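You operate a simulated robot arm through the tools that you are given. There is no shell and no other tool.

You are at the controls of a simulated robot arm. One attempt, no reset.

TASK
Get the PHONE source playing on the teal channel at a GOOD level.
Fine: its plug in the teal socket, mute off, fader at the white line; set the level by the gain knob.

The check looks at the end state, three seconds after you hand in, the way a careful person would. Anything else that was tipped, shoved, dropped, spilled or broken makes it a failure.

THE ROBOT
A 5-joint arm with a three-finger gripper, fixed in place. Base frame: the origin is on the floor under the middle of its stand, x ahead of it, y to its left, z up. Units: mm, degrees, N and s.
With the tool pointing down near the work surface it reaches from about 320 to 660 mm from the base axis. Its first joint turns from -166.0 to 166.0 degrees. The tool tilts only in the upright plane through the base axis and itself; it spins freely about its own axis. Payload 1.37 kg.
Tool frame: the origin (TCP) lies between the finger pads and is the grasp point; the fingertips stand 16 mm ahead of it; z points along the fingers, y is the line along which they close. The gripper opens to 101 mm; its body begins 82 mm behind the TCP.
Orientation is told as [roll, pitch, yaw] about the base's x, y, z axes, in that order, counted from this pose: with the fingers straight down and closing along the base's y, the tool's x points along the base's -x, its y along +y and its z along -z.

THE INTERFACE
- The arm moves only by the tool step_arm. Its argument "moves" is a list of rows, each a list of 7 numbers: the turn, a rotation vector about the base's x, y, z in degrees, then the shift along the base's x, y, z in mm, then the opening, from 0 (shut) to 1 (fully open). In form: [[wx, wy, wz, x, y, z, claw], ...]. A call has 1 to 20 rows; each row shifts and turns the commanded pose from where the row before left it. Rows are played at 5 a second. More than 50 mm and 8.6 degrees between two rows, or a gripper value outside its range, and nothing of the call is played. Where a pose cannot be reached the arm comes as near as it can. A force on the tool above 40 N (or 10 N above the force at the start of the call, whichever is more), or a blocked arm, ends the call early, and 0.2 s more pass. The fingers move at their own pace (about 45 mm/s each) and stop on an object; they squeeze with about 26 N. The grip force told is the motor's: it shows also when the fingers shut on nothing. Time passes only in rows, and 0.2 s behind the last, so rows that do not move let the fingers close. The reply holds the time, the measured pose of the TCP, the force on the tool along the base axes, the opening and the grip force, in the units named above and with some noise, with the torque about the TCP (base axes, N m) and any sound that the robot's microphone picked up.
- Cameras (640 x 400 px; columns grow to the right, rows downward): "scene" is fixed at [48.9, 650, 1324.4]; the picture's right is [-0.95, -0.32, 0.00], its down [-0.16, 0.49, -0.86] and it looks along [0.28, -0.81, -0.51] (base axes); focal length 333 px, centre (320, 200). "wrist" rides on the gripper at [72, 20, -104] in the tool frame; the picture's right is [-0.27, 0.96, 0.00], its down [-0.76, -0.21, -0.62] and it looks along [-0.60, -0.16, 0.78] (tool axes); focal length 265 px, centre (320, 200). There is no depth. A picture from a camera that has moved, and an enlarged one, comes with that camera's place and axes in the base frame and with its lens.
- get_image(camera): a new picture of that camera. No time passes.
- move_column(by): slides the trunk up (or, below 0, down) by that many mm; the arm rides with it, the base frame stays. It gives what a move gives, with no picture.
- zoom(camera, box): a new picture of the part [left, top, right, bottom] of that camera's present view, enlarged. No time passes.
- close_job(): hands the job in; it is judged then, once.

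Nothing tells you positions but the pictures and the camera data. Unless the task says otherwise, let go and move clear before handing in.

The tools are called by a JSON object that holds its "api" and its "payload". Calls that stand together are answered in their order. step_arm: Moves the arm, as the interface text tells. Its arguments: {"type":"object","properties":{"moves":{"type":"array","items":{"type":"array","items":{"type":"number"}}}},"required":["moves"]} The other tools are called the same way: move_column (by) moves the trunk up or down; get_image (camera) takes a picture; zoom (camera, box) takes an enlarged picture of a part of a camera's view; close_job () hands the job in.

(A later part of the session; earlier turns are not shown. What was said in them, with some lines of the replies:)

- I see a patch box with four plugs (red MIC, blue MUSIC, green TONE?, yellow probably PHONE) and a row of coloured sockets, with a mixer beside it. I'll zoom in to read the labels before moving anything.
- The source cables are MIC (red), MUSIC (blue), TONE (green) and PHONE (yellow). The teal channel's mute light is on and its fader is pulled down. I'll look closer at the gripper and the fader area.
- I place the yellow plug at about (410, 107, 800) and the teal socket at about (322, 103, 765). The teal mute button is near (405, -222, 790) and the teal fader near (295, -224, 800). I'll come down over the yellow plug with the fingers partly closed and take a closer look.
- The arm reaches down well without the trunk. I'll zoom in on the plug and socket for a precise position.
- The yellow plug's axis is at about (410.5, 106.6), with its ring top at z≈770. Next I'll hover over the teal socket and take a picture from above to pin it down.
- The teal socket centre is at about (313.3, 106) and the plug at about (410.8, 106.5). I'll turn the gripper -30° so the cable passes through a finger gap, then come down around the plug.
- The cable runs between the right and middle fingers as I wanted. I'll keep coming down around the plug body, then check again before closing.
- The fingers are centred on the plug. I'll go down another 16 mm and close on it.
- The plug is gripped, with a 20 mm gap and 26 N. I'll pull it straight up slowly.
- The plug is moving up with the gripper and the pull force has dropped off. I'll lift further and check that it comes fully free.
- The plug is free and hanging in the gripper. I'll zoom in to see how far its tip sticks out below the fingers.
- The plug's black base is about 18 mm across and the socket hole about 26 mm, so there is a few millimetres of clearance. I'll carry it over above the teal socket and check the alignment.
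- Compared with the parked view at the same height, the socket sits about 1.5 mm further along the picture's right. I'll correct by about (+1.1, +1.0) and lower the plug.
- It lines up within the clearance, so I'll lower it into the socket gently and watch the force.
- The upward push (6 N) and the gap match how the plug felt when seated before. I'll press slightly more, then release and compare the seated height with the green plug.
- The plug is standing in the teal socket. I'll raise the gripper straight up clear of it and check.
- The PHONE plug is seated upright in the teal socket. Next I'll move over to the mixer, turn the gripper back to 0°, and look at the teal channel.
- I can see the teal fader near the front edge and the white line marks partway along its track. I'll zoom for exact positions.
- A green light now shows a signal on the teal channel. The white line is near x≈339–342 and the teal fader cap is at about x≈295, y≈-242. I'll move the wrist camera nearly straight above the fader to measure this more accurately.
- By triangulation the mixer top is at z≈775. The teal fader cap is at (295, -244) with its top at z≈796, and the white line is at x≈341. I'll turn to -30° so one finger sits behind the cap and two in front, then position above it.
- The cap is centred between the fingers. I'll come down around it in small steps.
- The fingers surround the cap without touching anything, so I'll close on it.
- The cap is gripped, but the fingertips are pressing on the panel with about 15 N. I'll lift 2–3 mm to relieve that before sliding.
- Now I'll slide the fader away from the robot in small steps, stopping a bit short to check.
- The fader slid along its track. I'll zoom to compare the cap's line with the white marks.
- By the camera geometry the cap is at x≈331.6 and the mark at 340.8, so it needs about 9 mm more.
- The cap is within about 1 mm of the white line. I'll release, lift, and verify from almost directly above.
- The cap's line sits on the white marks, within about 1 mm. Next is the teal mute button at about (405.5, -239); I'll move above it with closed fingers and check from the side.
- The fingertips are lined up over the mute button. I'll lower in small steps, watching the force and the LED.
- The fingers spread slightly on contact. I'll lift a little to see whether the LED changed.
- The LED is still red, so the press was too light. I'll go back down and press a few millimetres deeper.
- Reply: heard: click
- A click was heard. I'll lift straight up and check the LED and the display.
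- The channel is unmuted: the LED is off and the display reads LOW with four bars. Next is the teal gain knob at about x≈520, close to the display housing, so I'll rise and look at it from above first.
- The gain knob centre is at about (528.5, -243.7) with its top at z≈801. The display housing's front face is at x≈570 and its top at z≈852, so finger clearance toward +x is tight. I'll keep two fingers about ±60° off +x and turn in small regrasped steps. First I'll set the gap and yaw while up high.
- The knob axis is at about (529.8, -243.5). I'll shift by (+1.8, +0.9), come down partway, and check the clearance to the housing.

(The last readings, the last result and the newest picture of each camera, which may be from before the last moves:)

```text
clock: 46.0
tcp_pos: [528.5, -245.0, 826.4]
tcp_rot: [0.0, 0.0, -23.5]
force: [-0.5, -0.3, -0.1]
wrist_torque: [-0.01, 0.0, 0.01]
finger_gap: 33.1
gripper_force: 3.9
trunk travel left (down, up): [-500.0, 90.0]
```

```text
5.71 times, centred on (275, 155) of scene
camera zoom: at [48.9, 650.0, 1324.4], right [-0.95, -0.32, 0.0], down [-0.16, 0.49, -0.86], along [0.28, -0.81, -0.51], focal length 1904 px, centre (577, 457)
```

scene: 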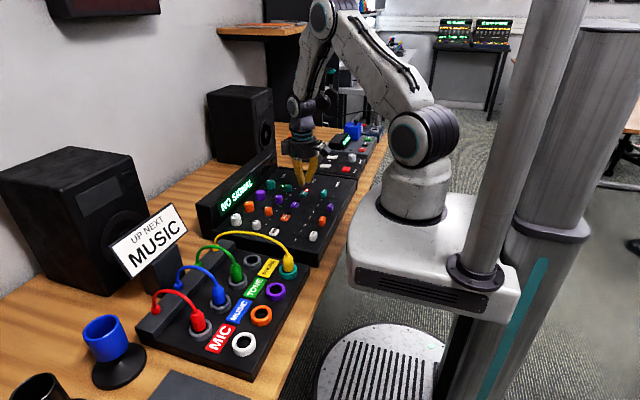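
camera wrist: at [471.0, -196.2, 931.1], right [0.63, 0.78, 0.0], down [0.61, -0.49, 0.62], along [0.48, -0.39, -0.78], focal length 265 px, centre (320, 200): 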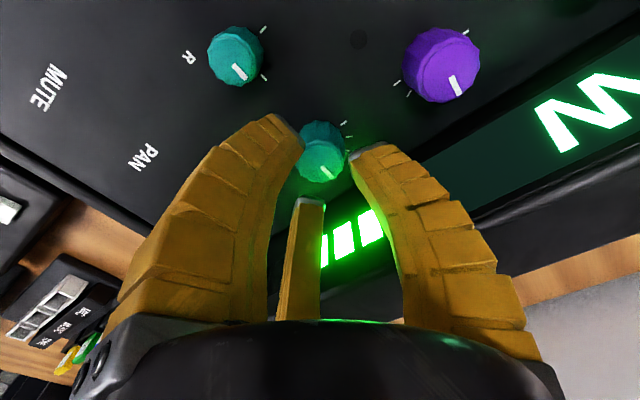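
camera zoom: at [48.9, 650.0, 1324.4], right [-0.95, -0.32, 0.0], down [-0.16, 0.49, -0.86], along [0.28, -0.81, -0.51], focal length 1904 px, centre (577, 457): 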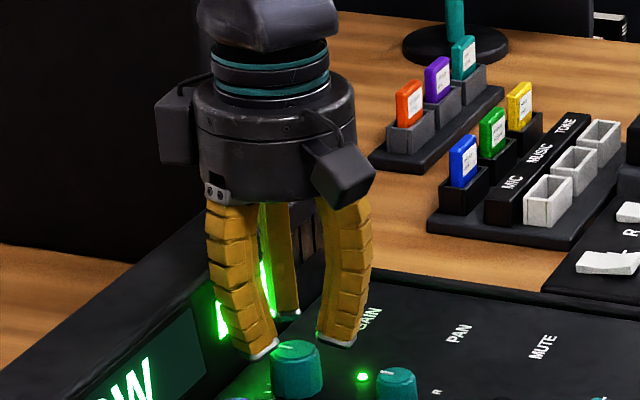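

{"api": "step_arm", "payload": {"moves": [[0, 0, 0, 0.5, 0.5, -7, 0.28], [0, 0, 0, 0, 0, -7, 0.28], [0, 0, 0, 0, 0, -6, 0.28], [0, 0, 0, 0, 0, 0, 0.28]]}}

{"api": "get_image", "payload": {"camera": "wrist"}}

{"api": "zoom", "payload": {"camera": "scene", "box": [240, 120, 310, 190]}}

```text
clock: 47.0
tcp_pos: [529.9, -243.9, 806.5]
tcp_rot: [0.0, 0.0, -23.5]
force: [0.4, -0.4, -0.1]
wrist_torque: [-0.02, 0.02, 0.0]
finger_gap: 33.0
gripper_force: 3.6
trunk travel left (down, up): [-500.0, 90.0]
```

```text
taken
camera wrist: at [472.2, -195.9, 911.7], right [0.63, 0.78, 0.0], down [0.61, -0.49, 0.62], along [0.48, -0.39, -0.78], focal length 265 px, centre (320, 200)
```

wrist: 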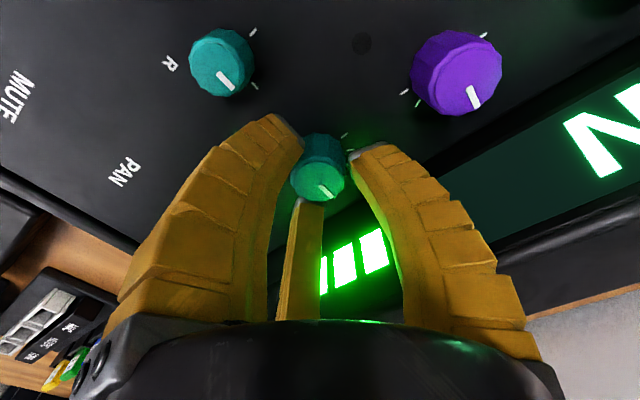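

```text
5.71 times, centred on (275, 155) of scene
camera zoom: at [48.9, 650.0, 1324.4], right [-0.95, -0.32, 0.0], down [-0.16, 0.49, -0.86], along [0.28, -0.81, -0.51], focal length 1904 px, centre (577, 457)
```

zoom: 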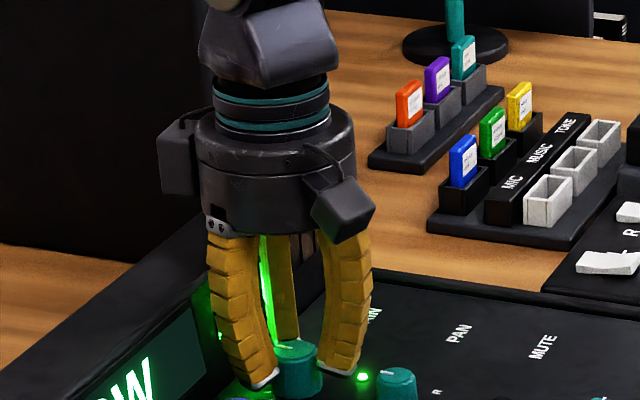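

The knob sits centred in the fingers and nothing is touching. I'll close on it gently.

{"api": "step_arm", "payload": {"moves": [[0, 0, 0, 0, 0, -2, 0.25], [0, 0, 0, 0, 0, 0, 0.2], [0, 0, 0, 0, 0, 0, 0.15], [0, 0, 0, 0, 0, 0, 0.1], [0, 0, 0, 0, 0, 0, 0.1], [0, 0, 0, 0, 0, 0, 0.1]]}}

{"api": "zoom", "payload": {"camera": "wrist", "box": [240, 90, 400, 210]}}

{"api": "zoom", "payload": {"camera": "scene", "box": [190, 130, 300, 250]}}

```text
clock: 48.4
tcp_pos: [529.5, -244.8, 806.5]
tcp_rot: [0.0, -0.3, -23.7]
force: [1.7, -5.5, 8.2]
wrist_torque: [0.04, 0.0, -0.02]
finger_gap: 22.3
gripper_force: 27.8
trunk travel left (down, up): [-500.0, 90.0]
```

```text
3.33 times, centred on (320, 150) of wrist
camera zoom: at [472.2, -196.7, 910.9], right [0.63, 0.78, 0.0], down [0.61, -0.49, 0.62], along [0.49, -0.39, -0.78], focal length 885 px, centre (320, 367)
```

zoom: 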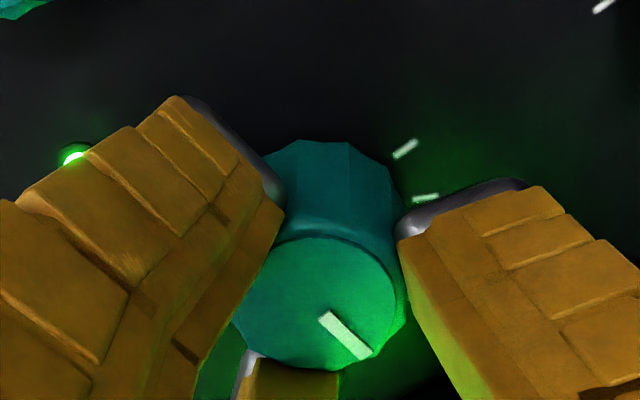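

```text
3.33 times, centred on (245, 190) of scene
camera zoom: at [48.9, 650.0, 1324.4], right [-0.95, -0.32, 0.0], down [-0.16, 0.49, -0.86], along [0.28, -0.81, -0.51], focal length 1111 px, centre (570, 233)
```

zoom: 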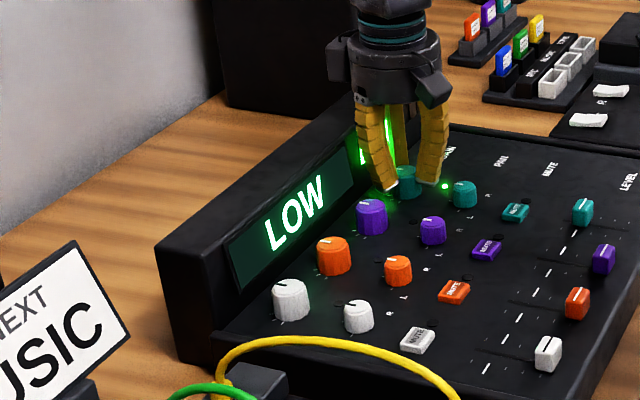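

The knob is gripped. I'll turn it clockwise as seen from above by about 14° and watch the display.

{"api": "step_arm", "payload": {"moves": [[0, 0, -3.5, 0, 0, 0, 0.1], [0, 0, -3.5, 0, 0, 0, 0.1], [0, 0, -3.5, 0, 0, 0, 0.1], [0, 0, -3.5, 0, 0, 0, 0.1], [0, 0, 0, 0, 0, 0, 0.1]]}}

{"api": "zoom", "payload": {"camera": "wrist", "box": [240, 90, 400, 210]}}

{"api": "zoom", "payload": {"camera": "scene", "box": [190, 130, 300, 250]}}

```text
clock: 49.6
tcp_pos: [529.2, -244.2, 805.4]
tcp_rot: [0.1, -0.3, -37.6]
force: [3.8, -8.9, 12.6]
wrist_torque: [-0.23, -0.01, -0.02]
finger_gap: 23.1
gripper_force: 27.9
trunk travel left (down, up): [-500.0, 90.0]
```

```text
3.33 times, centred on (320, 150) of wrist
camera zoom: at [485.4, -184.0, 910.6], right [0.8, 0.6, 0.0], down [0.47, -0.63, 0.62], along [0.38, -0.5, -0.78], focal length 885 px, centre (320, 367)
```

zoom: 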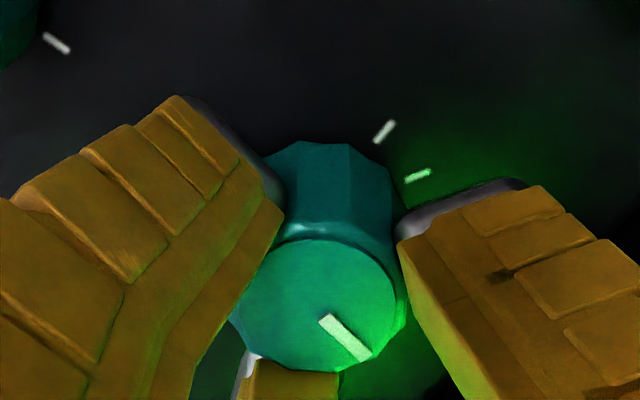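

```text
3.33 times, centred on (245, 190) of scene
camera zoom: at [48.9, 650.0, 1324.4], right [-0.95, -0.32, 0.0], down [-0.16, 0.49, -0.86], along [0.28, -0.81, -0.51], focal length 1111 px, centre (570, 233)
```

zoom: 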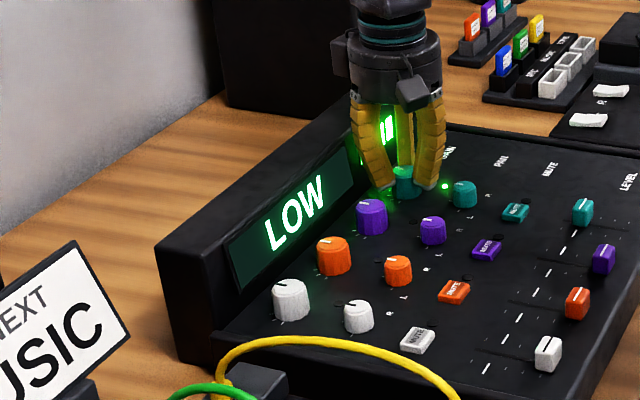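

The knob is turning with the grip, since the pointer stays fixed in the wrist view. I'll check the clearance and the meter more closely.

{"api": "zoom", "payload": {"camera": "scene", "box": [240, 140, 300, 200]}}

{"api": "get_image", "payload": {"camera": "wrist"}}

```text
6.67 times, centred on (270, 170) of scene
camera zoom: at [48.9, 650.0, 1324.4], right [-0.95, -0.32, 0.0], down [-0.16, 0.49, -0.86], along [0.28, -0.81, -0.51], focal length 2221 px, centre (653, 400)
```

zoom: 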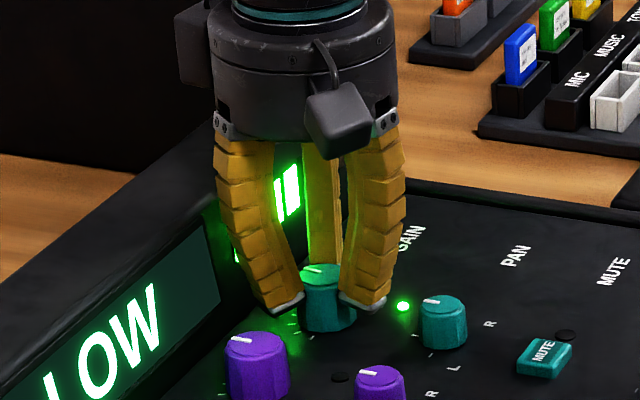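

```text
taken
camera wrist: at [485.4, -184.0, 910.6], right [0.8, 0.6, 0.0], down [0.47, -0.63, 0.62], along [0.38, -0.5, -0.78], focal length 265 px, centre (320, 200)
```

wrist: 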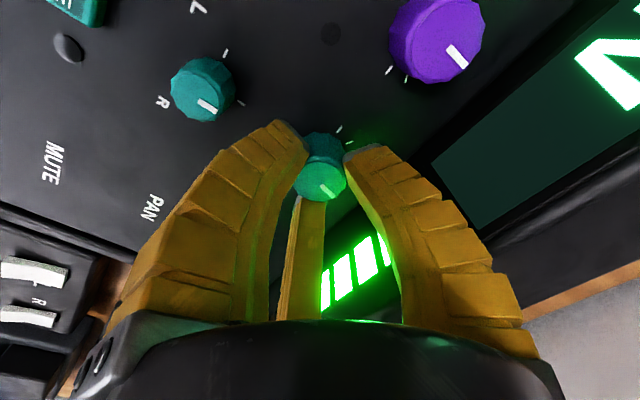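

Clearance is fine. I'll do a regrasp cycle: open, turn back 15°, close, and turn clockwise 15° again.

{"api": "step_arm", "payload": {"moves": [[0, 0, 0, 0, 0, 0, 0.2], [0, 0, 0, 0, 0, 0, 0.28], [0, 0, 0, 0, 0, 0, 0.28], [0, 0, 7.5, 0, 0, 0, 0.28], [0, 0, 7.5, 0, 0, 0, 0.28], [0, 0, 0, 0, 0, 0, 0.28], [0, 0, 0, 0, 0, 0, 0.2], [0, 0, 0, 0, 0, 0, 0.12], [0, 0, 0, 0, 0, 0, 0.1], [0, 0, 0, 0, 0, 0, 0.1], [0, 0, 0, 0, 0, 0, 0.1], [0, 0, -3.75, 0, 0, 0, 0.1], [0, 0, -3.75, 0, 0, 0, 0.1], [0, 0, -3.75, 0, 0, 0, 0.1], [0, 0, -3.75, 0, 0, 0, 0.1], [0, 0, 0, 0, 0, 0, 0.1]]}}

{"api": "zoom", "payload": {"camera": "wrist", "box": [240, 90, 400, 210]}}

{"api": "zoom", "payload": {"camera": "scene", "box": [220, 140, 300, 220]}}

```text
clock: 53.0
tcp_pos: [529.3, -244.8, 804.6]
tcp_rot: [0.2, -0.2, -37.6]
force: [2.3, -9.1, 5.3]
wrist_torque: [-0.16, -0.1, -0.02]
finger_gap: 27.0
gripper_force: 12.8
trunk travel left (down, up): [-500.0, 90.0]
```

```text
3.33 times, centred on (320, 150) of wrist
camera zoom: at [485.3, -184.1, 909.6], right [0.8, 0.6, 0.0], down [0.47, -0.63, 0.62], along [0.38, -0.5, -0.78], focal length 885 px, centre (320, 367)
```

zoom: 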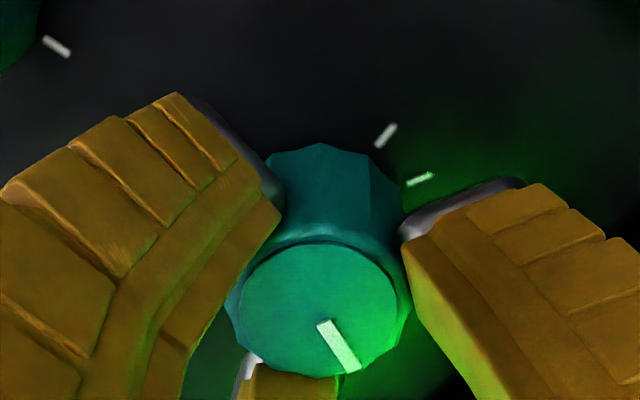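

```text
5.00 times, centred on (260, 180) of scene
camera zoom: at [48.9, 650.0, 1324.4], right [-0.95, -0.32, 0.0], down [-0.16, 0.49, -0.86], along [0.28, -0.81, -0.51], focal length 1666 px, centre (620, 300)
```

zoom: 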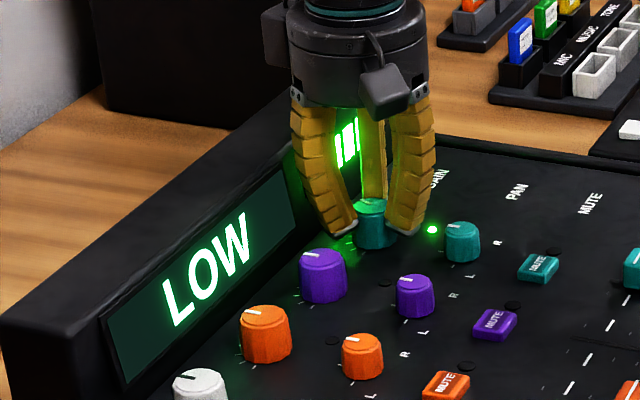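

The knob turned about 12° more, roughly 26° in total, and the display still reads LOW. I'll repeat the cycle with a firmer grip and a small y correction.

{"api": "step_arm", "payload": {"moves": [[0, 0, 0, 0, 0, 0, 0.2], [0, 0, 0, 0, 0, 0, 0.28], [0, 0, 0, 0, 0, 0, 0.28], [0, 0, 7.5, 0, 0.4, 0, 0.28], [0, 0, 7.5, 0, 0.4, 0, 0.28], [0, 0, 0, 0, 0, 0, 0.28], [0, 0, 0, 0, 0, 0, 0.2], [0, 0, 0, 0, 0, 0, 0.1], [0, 0, 0, 0, 0, 0, 0.05], [0, 0, 0, 0, 0, 0, 0.05], [0, 0, 0, 0, 0, 0, 0.05], [0, 0, -3.75, 0, 0, 0, 0.05], [0, 0, -3.75, 0, 0, 0, 0.05], [0, 0, -3.75, 0, 0, 0, 0.05], [0, 0, -3.75, 0, 0, 0, 0.05], [0, 0, 0, 0, 0, 0, 0.05]]}}

{"api": "zoom", "payload": {"camera": "wrist", "box": [240, 90, 400, 210]}}

{"api": "zoom", "payload": {"camera": "scene", "box": [220, 140, 300, 220]}}

```text
clock: 56.4
tcp_pos: [530.7, -242.7, 806.6]
tcp_rot: [0.0, 0.0, -37.6]
force: [2.0, -14.9, 3.3]
wrist_torque: [-0.16, -0.1, 0.02]
finger_gap: 25.6
gripper_force: 16.1
trunk travel left (down, up): [-500.0, 90.0]
```

```text
3.33 times, centred on (320, 150) of wrist
camera zoom: at [485.9, -183.7, 910.1], right [0.8, 0.6, 0.0], down [0.47, -0.63, 0.62], along [0.38, -0.5, -0.78], focal length 885 px, centre (320, 367)
```

zoom: 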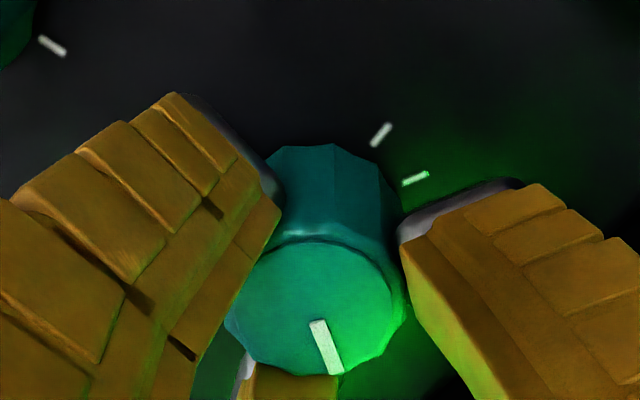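

```text
5.00 times, centred on (260, 180) of scene
camera zoom: at [48.9, 650.0, 1324.4], right [-0.95, -0.32, 0.0], down [-0.16, 0.49, -0.86], along [0.28, -0.81, -0.51], focal length 1666 px, centre (620, 300)
```

zoom: 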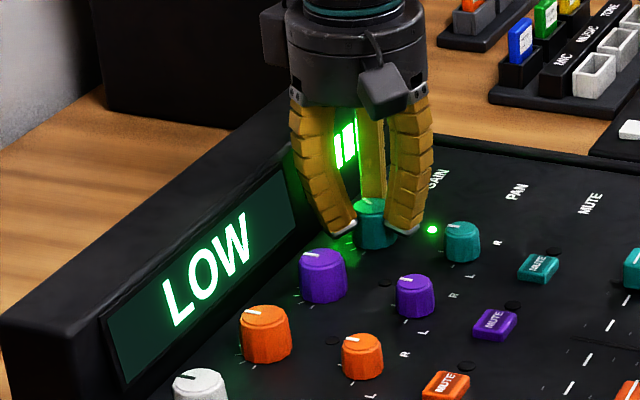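

The knob has turned about 40° in total. The side force shows I'm slightly off in +y, so I'll shift back 2 mm while regrasping and continue.

{"api": "step_arm", "payload": {"moves": [[0, 0, 0, 0, 0, 0, 0.2], [0, 0, 0, 0, 0, 0, 0.28], [0, 0, 0, 0, 0, 0, 0.28], [0, 0, 7.5, 0, -1, 0, 0.28], [0, 0, 7.5, 0, -1, 0, 0.28], [0, 0, 0, 0, 0, 0, 0.28], [0, 0, 0, 0, 0, 0, 0.2], [0, 0, 0, 0, 0, 0, 0.1], [0, 0, 0, 0, 0, 0, 0.05], [0, 0, 0, 0, 0, 0, 0.05], [0, 0, 0, 0, 0, 0, 0.05], [0, 0, -3.75, 0, 0, 0, 0.05], [0, 0, -3.75, 0, 0, 0, 0.05], [0, 0, -3.75, 0, 0, 0, 0.05], [0, 0, -3.75, 0, 0, 0, 0.05], [0, 0, 0, 0, 0, 0, 0.05]]}}

{"api": "zoom", "payload": {"camera": "wrist", "box": [240, 90, 400, 210]}}

{"api": "zoom", "payload": {"camera": "scene", "box": [220, 140, 300, 220]}}

```text
clock: 59.8
tcp_pos: [530.5, -244.8, 805.6]
tcp_rot: [0.1, -0.1, -37.6]
force: [0.3, -4.2, 9.4]
wrist_torque: [-0.12, -0.01, 0.01]
finger_gap: 22.3
gripper_force: 27.9
trunk travel left (down, up): [-500.0, 90.0]
```

```text
3.33 times, centred on (320, 150) of wrist
camera zoom: at [485.3, -184.4, 910.8], right [0.8, 0.6, 0.0], down [0.47, -0.63, 0.62], along [0.38, -0.5, -0.78], focal length 885 px, centre (320, 367)
```

zoom: 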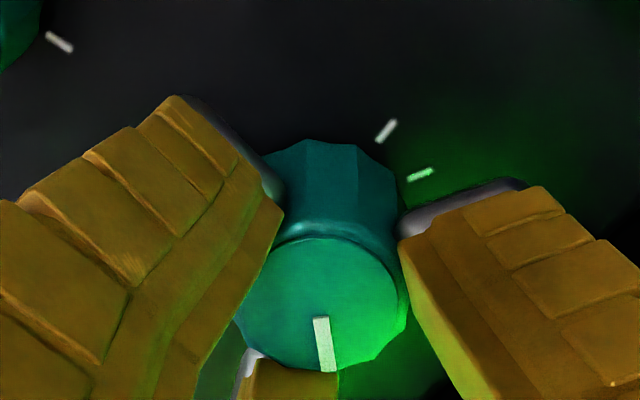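

```text
5.00 times, centred on (260, 180) of scene
camera zoom: at [48.9, 650.0, 1324.4], right [-0.95, -0.32, 0.0], down [-0.16, 0.49, -0.86], along [0.28, -0.81, -0.51], focal length 1666 px, centre (620, 300)
```

zoom: 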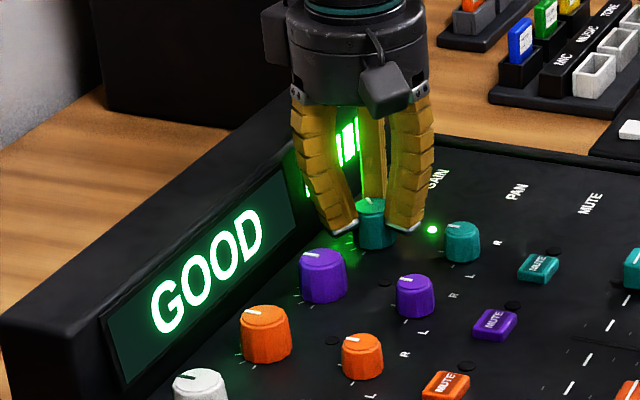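

The display now reads GOOD. I'll open, turn to the neutral yaw, rise clear, and inspect the meter and the stability of the reading.

{"api": "step_arm", "payload": {"moves": [[0, 0, 0, 0, 0, 0, 0.15], [0, 0, 0, 0, 0, 0, 0.22], [0, 0, 0, 0, 0, 0, 0.28], [0, 0, 0, 0, 0, 0, 0.28], [0, 0, 7.5, 0, 0, 0, 0.28], [0, 0, 0, 0, 0, 8, 0.28], [0, 0, 0, 0, 0, 10, 0.28], [0, 0, 0, 0, 0, 15, 0.28], [0, 0, 0, 0, 0, 20, 0.28], [0, 0, 0, 0, 0, 25, 0.28], [0, 0, 0, 0, 0, 20, 0.28], [0, 0, 0, 0, 0, 0, 0.28]]}}

{"api": "zoom", "payload": {"camera": "scene", "box": [190, 130, 350, 250]}}

{"api": "zoom", "payload": {"camera": "scene", "box": [210, 140, 310, 220]}}

{"api": "get_image", "payload": {"camera": "wrist"}}

```text
clock: 62.4
tcp_pos: [531.6, -244.6, 903.3]
tcp_rot: [0.0, 0.0, -30.0]
force: [-0.2, -0.3, 0.3]
wrist_torque: [0.0, -0.03, 0.0]
finger_gap: 33.3
gripper_force: 3.6
trunk travel left (down, up): [-500.0, 90.0]
```

```text
3.33 times, centred on (270, 190) of scene
camera zoom: at [48.9, 650.0, 1324.4], right [-0.95, -0.32, 0.0], down [-0.16, 0.49, -0.86], along [0.28, -0.81, -0.51], focal length 1111 px, centre (487, 233)
```

zoom: 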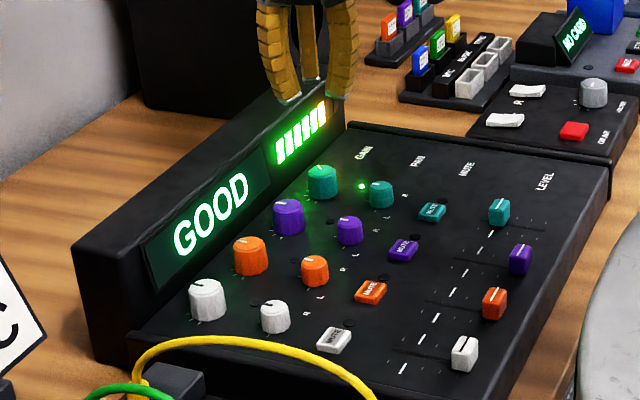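

```text
5.00 times, centred on (260, 180) of scene
camera zoom: at [48.9, 650.0, 1324.4], right [-0.95, -0.32, 0.0], down [-0.16, 0.49, -0.86], along [0.28, -0.81, -0.51], focal length 1666 px, centre (620, 300)
```

zoom: 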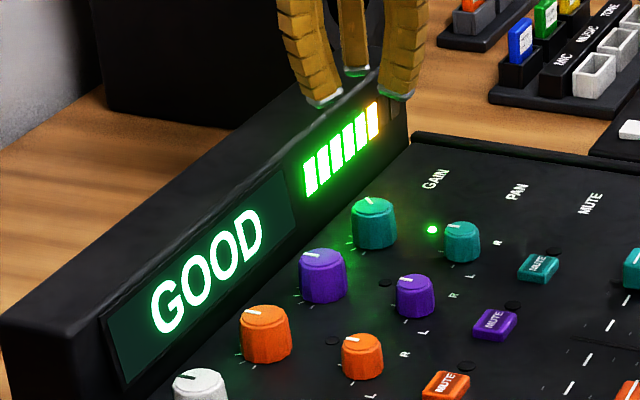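

```text
taken
camera wrist: at [479.5, -190.3, 1007.6], right [0.71, 0.7, 0.0], down [0.55, -0.56, 0.62], along [0.44, -0.44, -0.78], focal length 265 px, centre (320, 200)
```

wrist: 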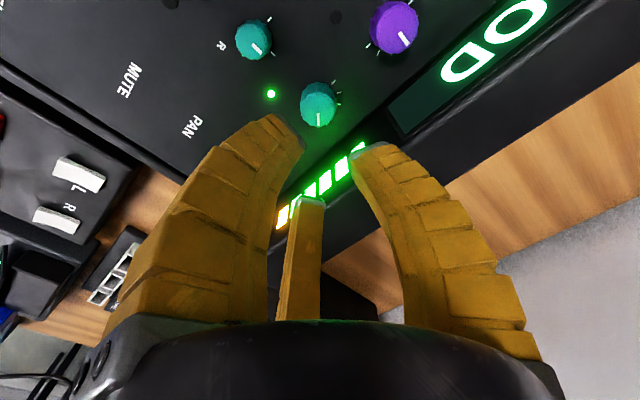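

GOOD is steady with six segments lit. I'll rise further and swing back over the fader to confirm it before finishing.

{"api": "step_arm", "payload": {"moves": [[0, 0, 0, 0, 0, 30, 0.28], [0, 0, 5, -30, 0, 20, 0.2], [0, 0, 5, -40, 0, 0, 0.1], [0, 0, 5, -40, 0, 0, 0.0], [0, 0, 5, -20, 0, -10, 0.0], [0, 0, 5, 0, 0, -20, 0.0], [0, 0, 5, 0, 0, 0, 0.0], [0, 0, 0, 0, 0, 0, 0.0]]}}

{"api": "get_image", "payload": {"camera": "wrist"}}

{"api": "zoom", "payload": {"camera": "wrist", "box": [220, 0, 420, 150]}}

{"api": "zoom", "payload": {"camera": "scene", "box": [190, 130, 350, 250]}}

```text
clock: 64.2
tcp_pos: [400.8, -243.9, 923.4]
tcp_rot: [0.1, -0.1, 0.0]
force: [0.3, 0.2, 0.1]
wrist_torque: [0.0, 0.03, -0.04]
finger_gap: 0.2
gripper_force: 25.7
trunk travel left (down, up): [-500.0, 90.0]
```

```text
taken
camera wrist: at [329.1, -223.8, 1027.8], right [0.26, 0.96, 0.0], down [0.76, -0.21, 0.62], along [0.6, -0.16, -0.78], focal length 265 px, centre (320, 200)
```

wrist: 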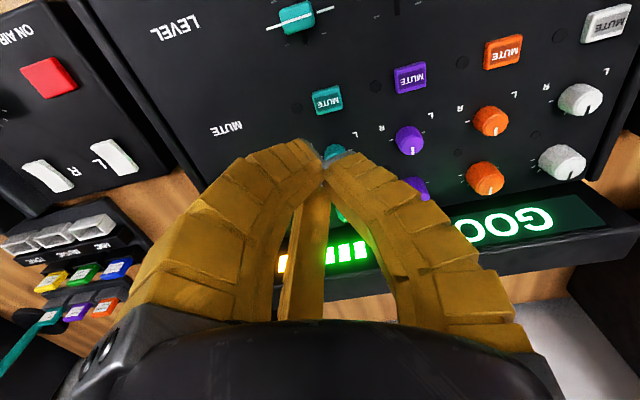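

```text
2.67 times, centred on (320, 75) of wrist
camera zoom: at [329.1, -223.8, 1027.8], right [0.26, 0.96, 0.0], down [0.76, -0.21, 0.62], along [0.6, -0.16, -0.78], focal length 708 px, centre (320, 533)
```

zoom: 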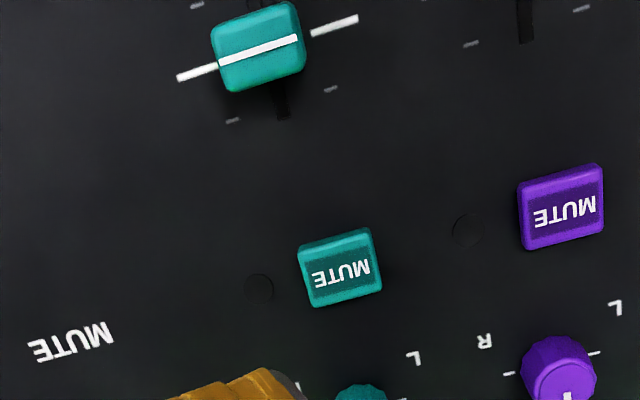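

```text
3.33 times, centred on (270, 190) of scene
camera zoom: at [48.9, 650.0, 1324.4], right [-0.95, -0.32, 0.0], down [-0.16, 0.49, -0.86], along [0.28, -0.81, -0.51], focal length 1111 px, centre (487, 233)
```

zoom: 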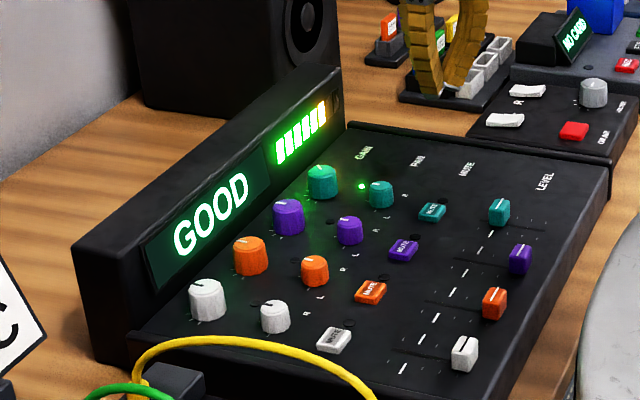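

The fader sits on the white line, the mute LED is off, the display reads GOOD and the other controls are unchanged. I'll retreat to a clear pose and do one last overall check.

{"api": "step_arm", "payload": {"moves": [[0, 0, 0, 5, 10, 30, 0.0], [0, 0, 0, 10, 20, 30, 0.1], [0, 0, 0, 10, 35, 30, 0.2], [0, 0, 0, 10, 35, 25, 0.3], [0, 0, 0, 10, 35, 20, 0.3], [0, 0, 0, 5, 35, 5, 0.3], [0, 0, 0, 5, 35, 0, 0.3], [0, 0, 0, 0, 0, 0, 0.3], [0, 0, 0, 0, 0, 0, 0.3]]}}

{"api": "get_image", "payload": {"camera": "scene"}}

{"api": "zoom", "payload": {"camera": "scene", "box": [130, 170, 350, 390]}}

{"api": "get_image", "payload": {"camera": "wrist"}}

```text
clock: 66.2
tcp_pos: [454.7, -41.2, 1063.5]
tcp_rot: [0.1, 0.0, 0.0]
force: [-0.7, 0.5, 0.9]
wrist_torque: [0.0, -0.02, -0.02]
finger_gap: 35.0
gripper_force: 3.6
trunk travel left (down, up): [-500.0, 90.0]
```

```text
taken
```

scene: 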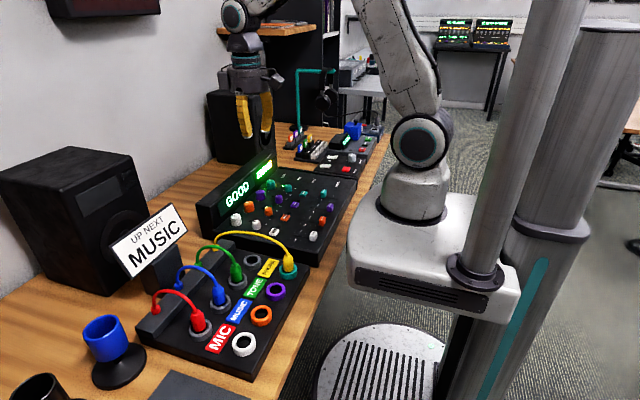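

```text
1.82 times, centred on (240, 280) of scene
camera zoom: at [48.9, 650.0, 1324.4], right [-0.95, -0.32, 0.0], down [-0.16, 0.49, -0.86], along [0.28, -0.81, -0.51], focal length 606 px, centre (466, 54)
```

zoom: 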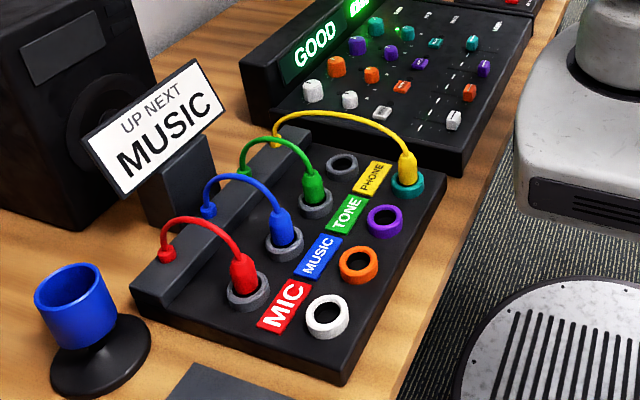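

```text
taken
camera wrist: at [382.9, -20.0, 1167.7], right [0.27, 0.96, 0.0], down [0.76, -0.21, 0.62], along [0.6, -0.16, -0.78], focal length 265 px, centre (320, 200)
```

wrist: 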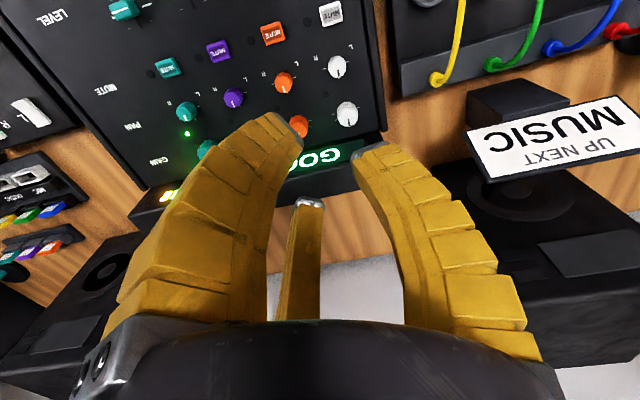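

The yellow PHONE plug is in the teal socket, mute is off, the fader is at the white line and the display reads GOOD. Nothing else has moved and the arm is clear, so I'm handing in.

{"api": "close_job", "payload": {}}

```text
The job is handed in.
```

The PHONE source is playing on the teal channel, and the display read GOOD when I handed the job in.

- **Plug:** the yellow PHONE plug is seated upright in the teal socket, and the channel's green signal light came on once it was in.
- **Mute:** I pressed the teal mute button once; its red light is off.
- **Fader:** the cap's line sits on the white line, by my measurement about 1 mm short of exact.
- **Gain:** I turned the teal gain knob clockwise about 45–50° until the display changed from LOW to GOOD. Six meter segments are lit, five green and one yellow. I stopped as soon as it read GOOD, so I don't know how much margin it has.

In the final pictures the other plugs, controls and objects on the desk look untouched. The arm is clear, with nothing in its grip.
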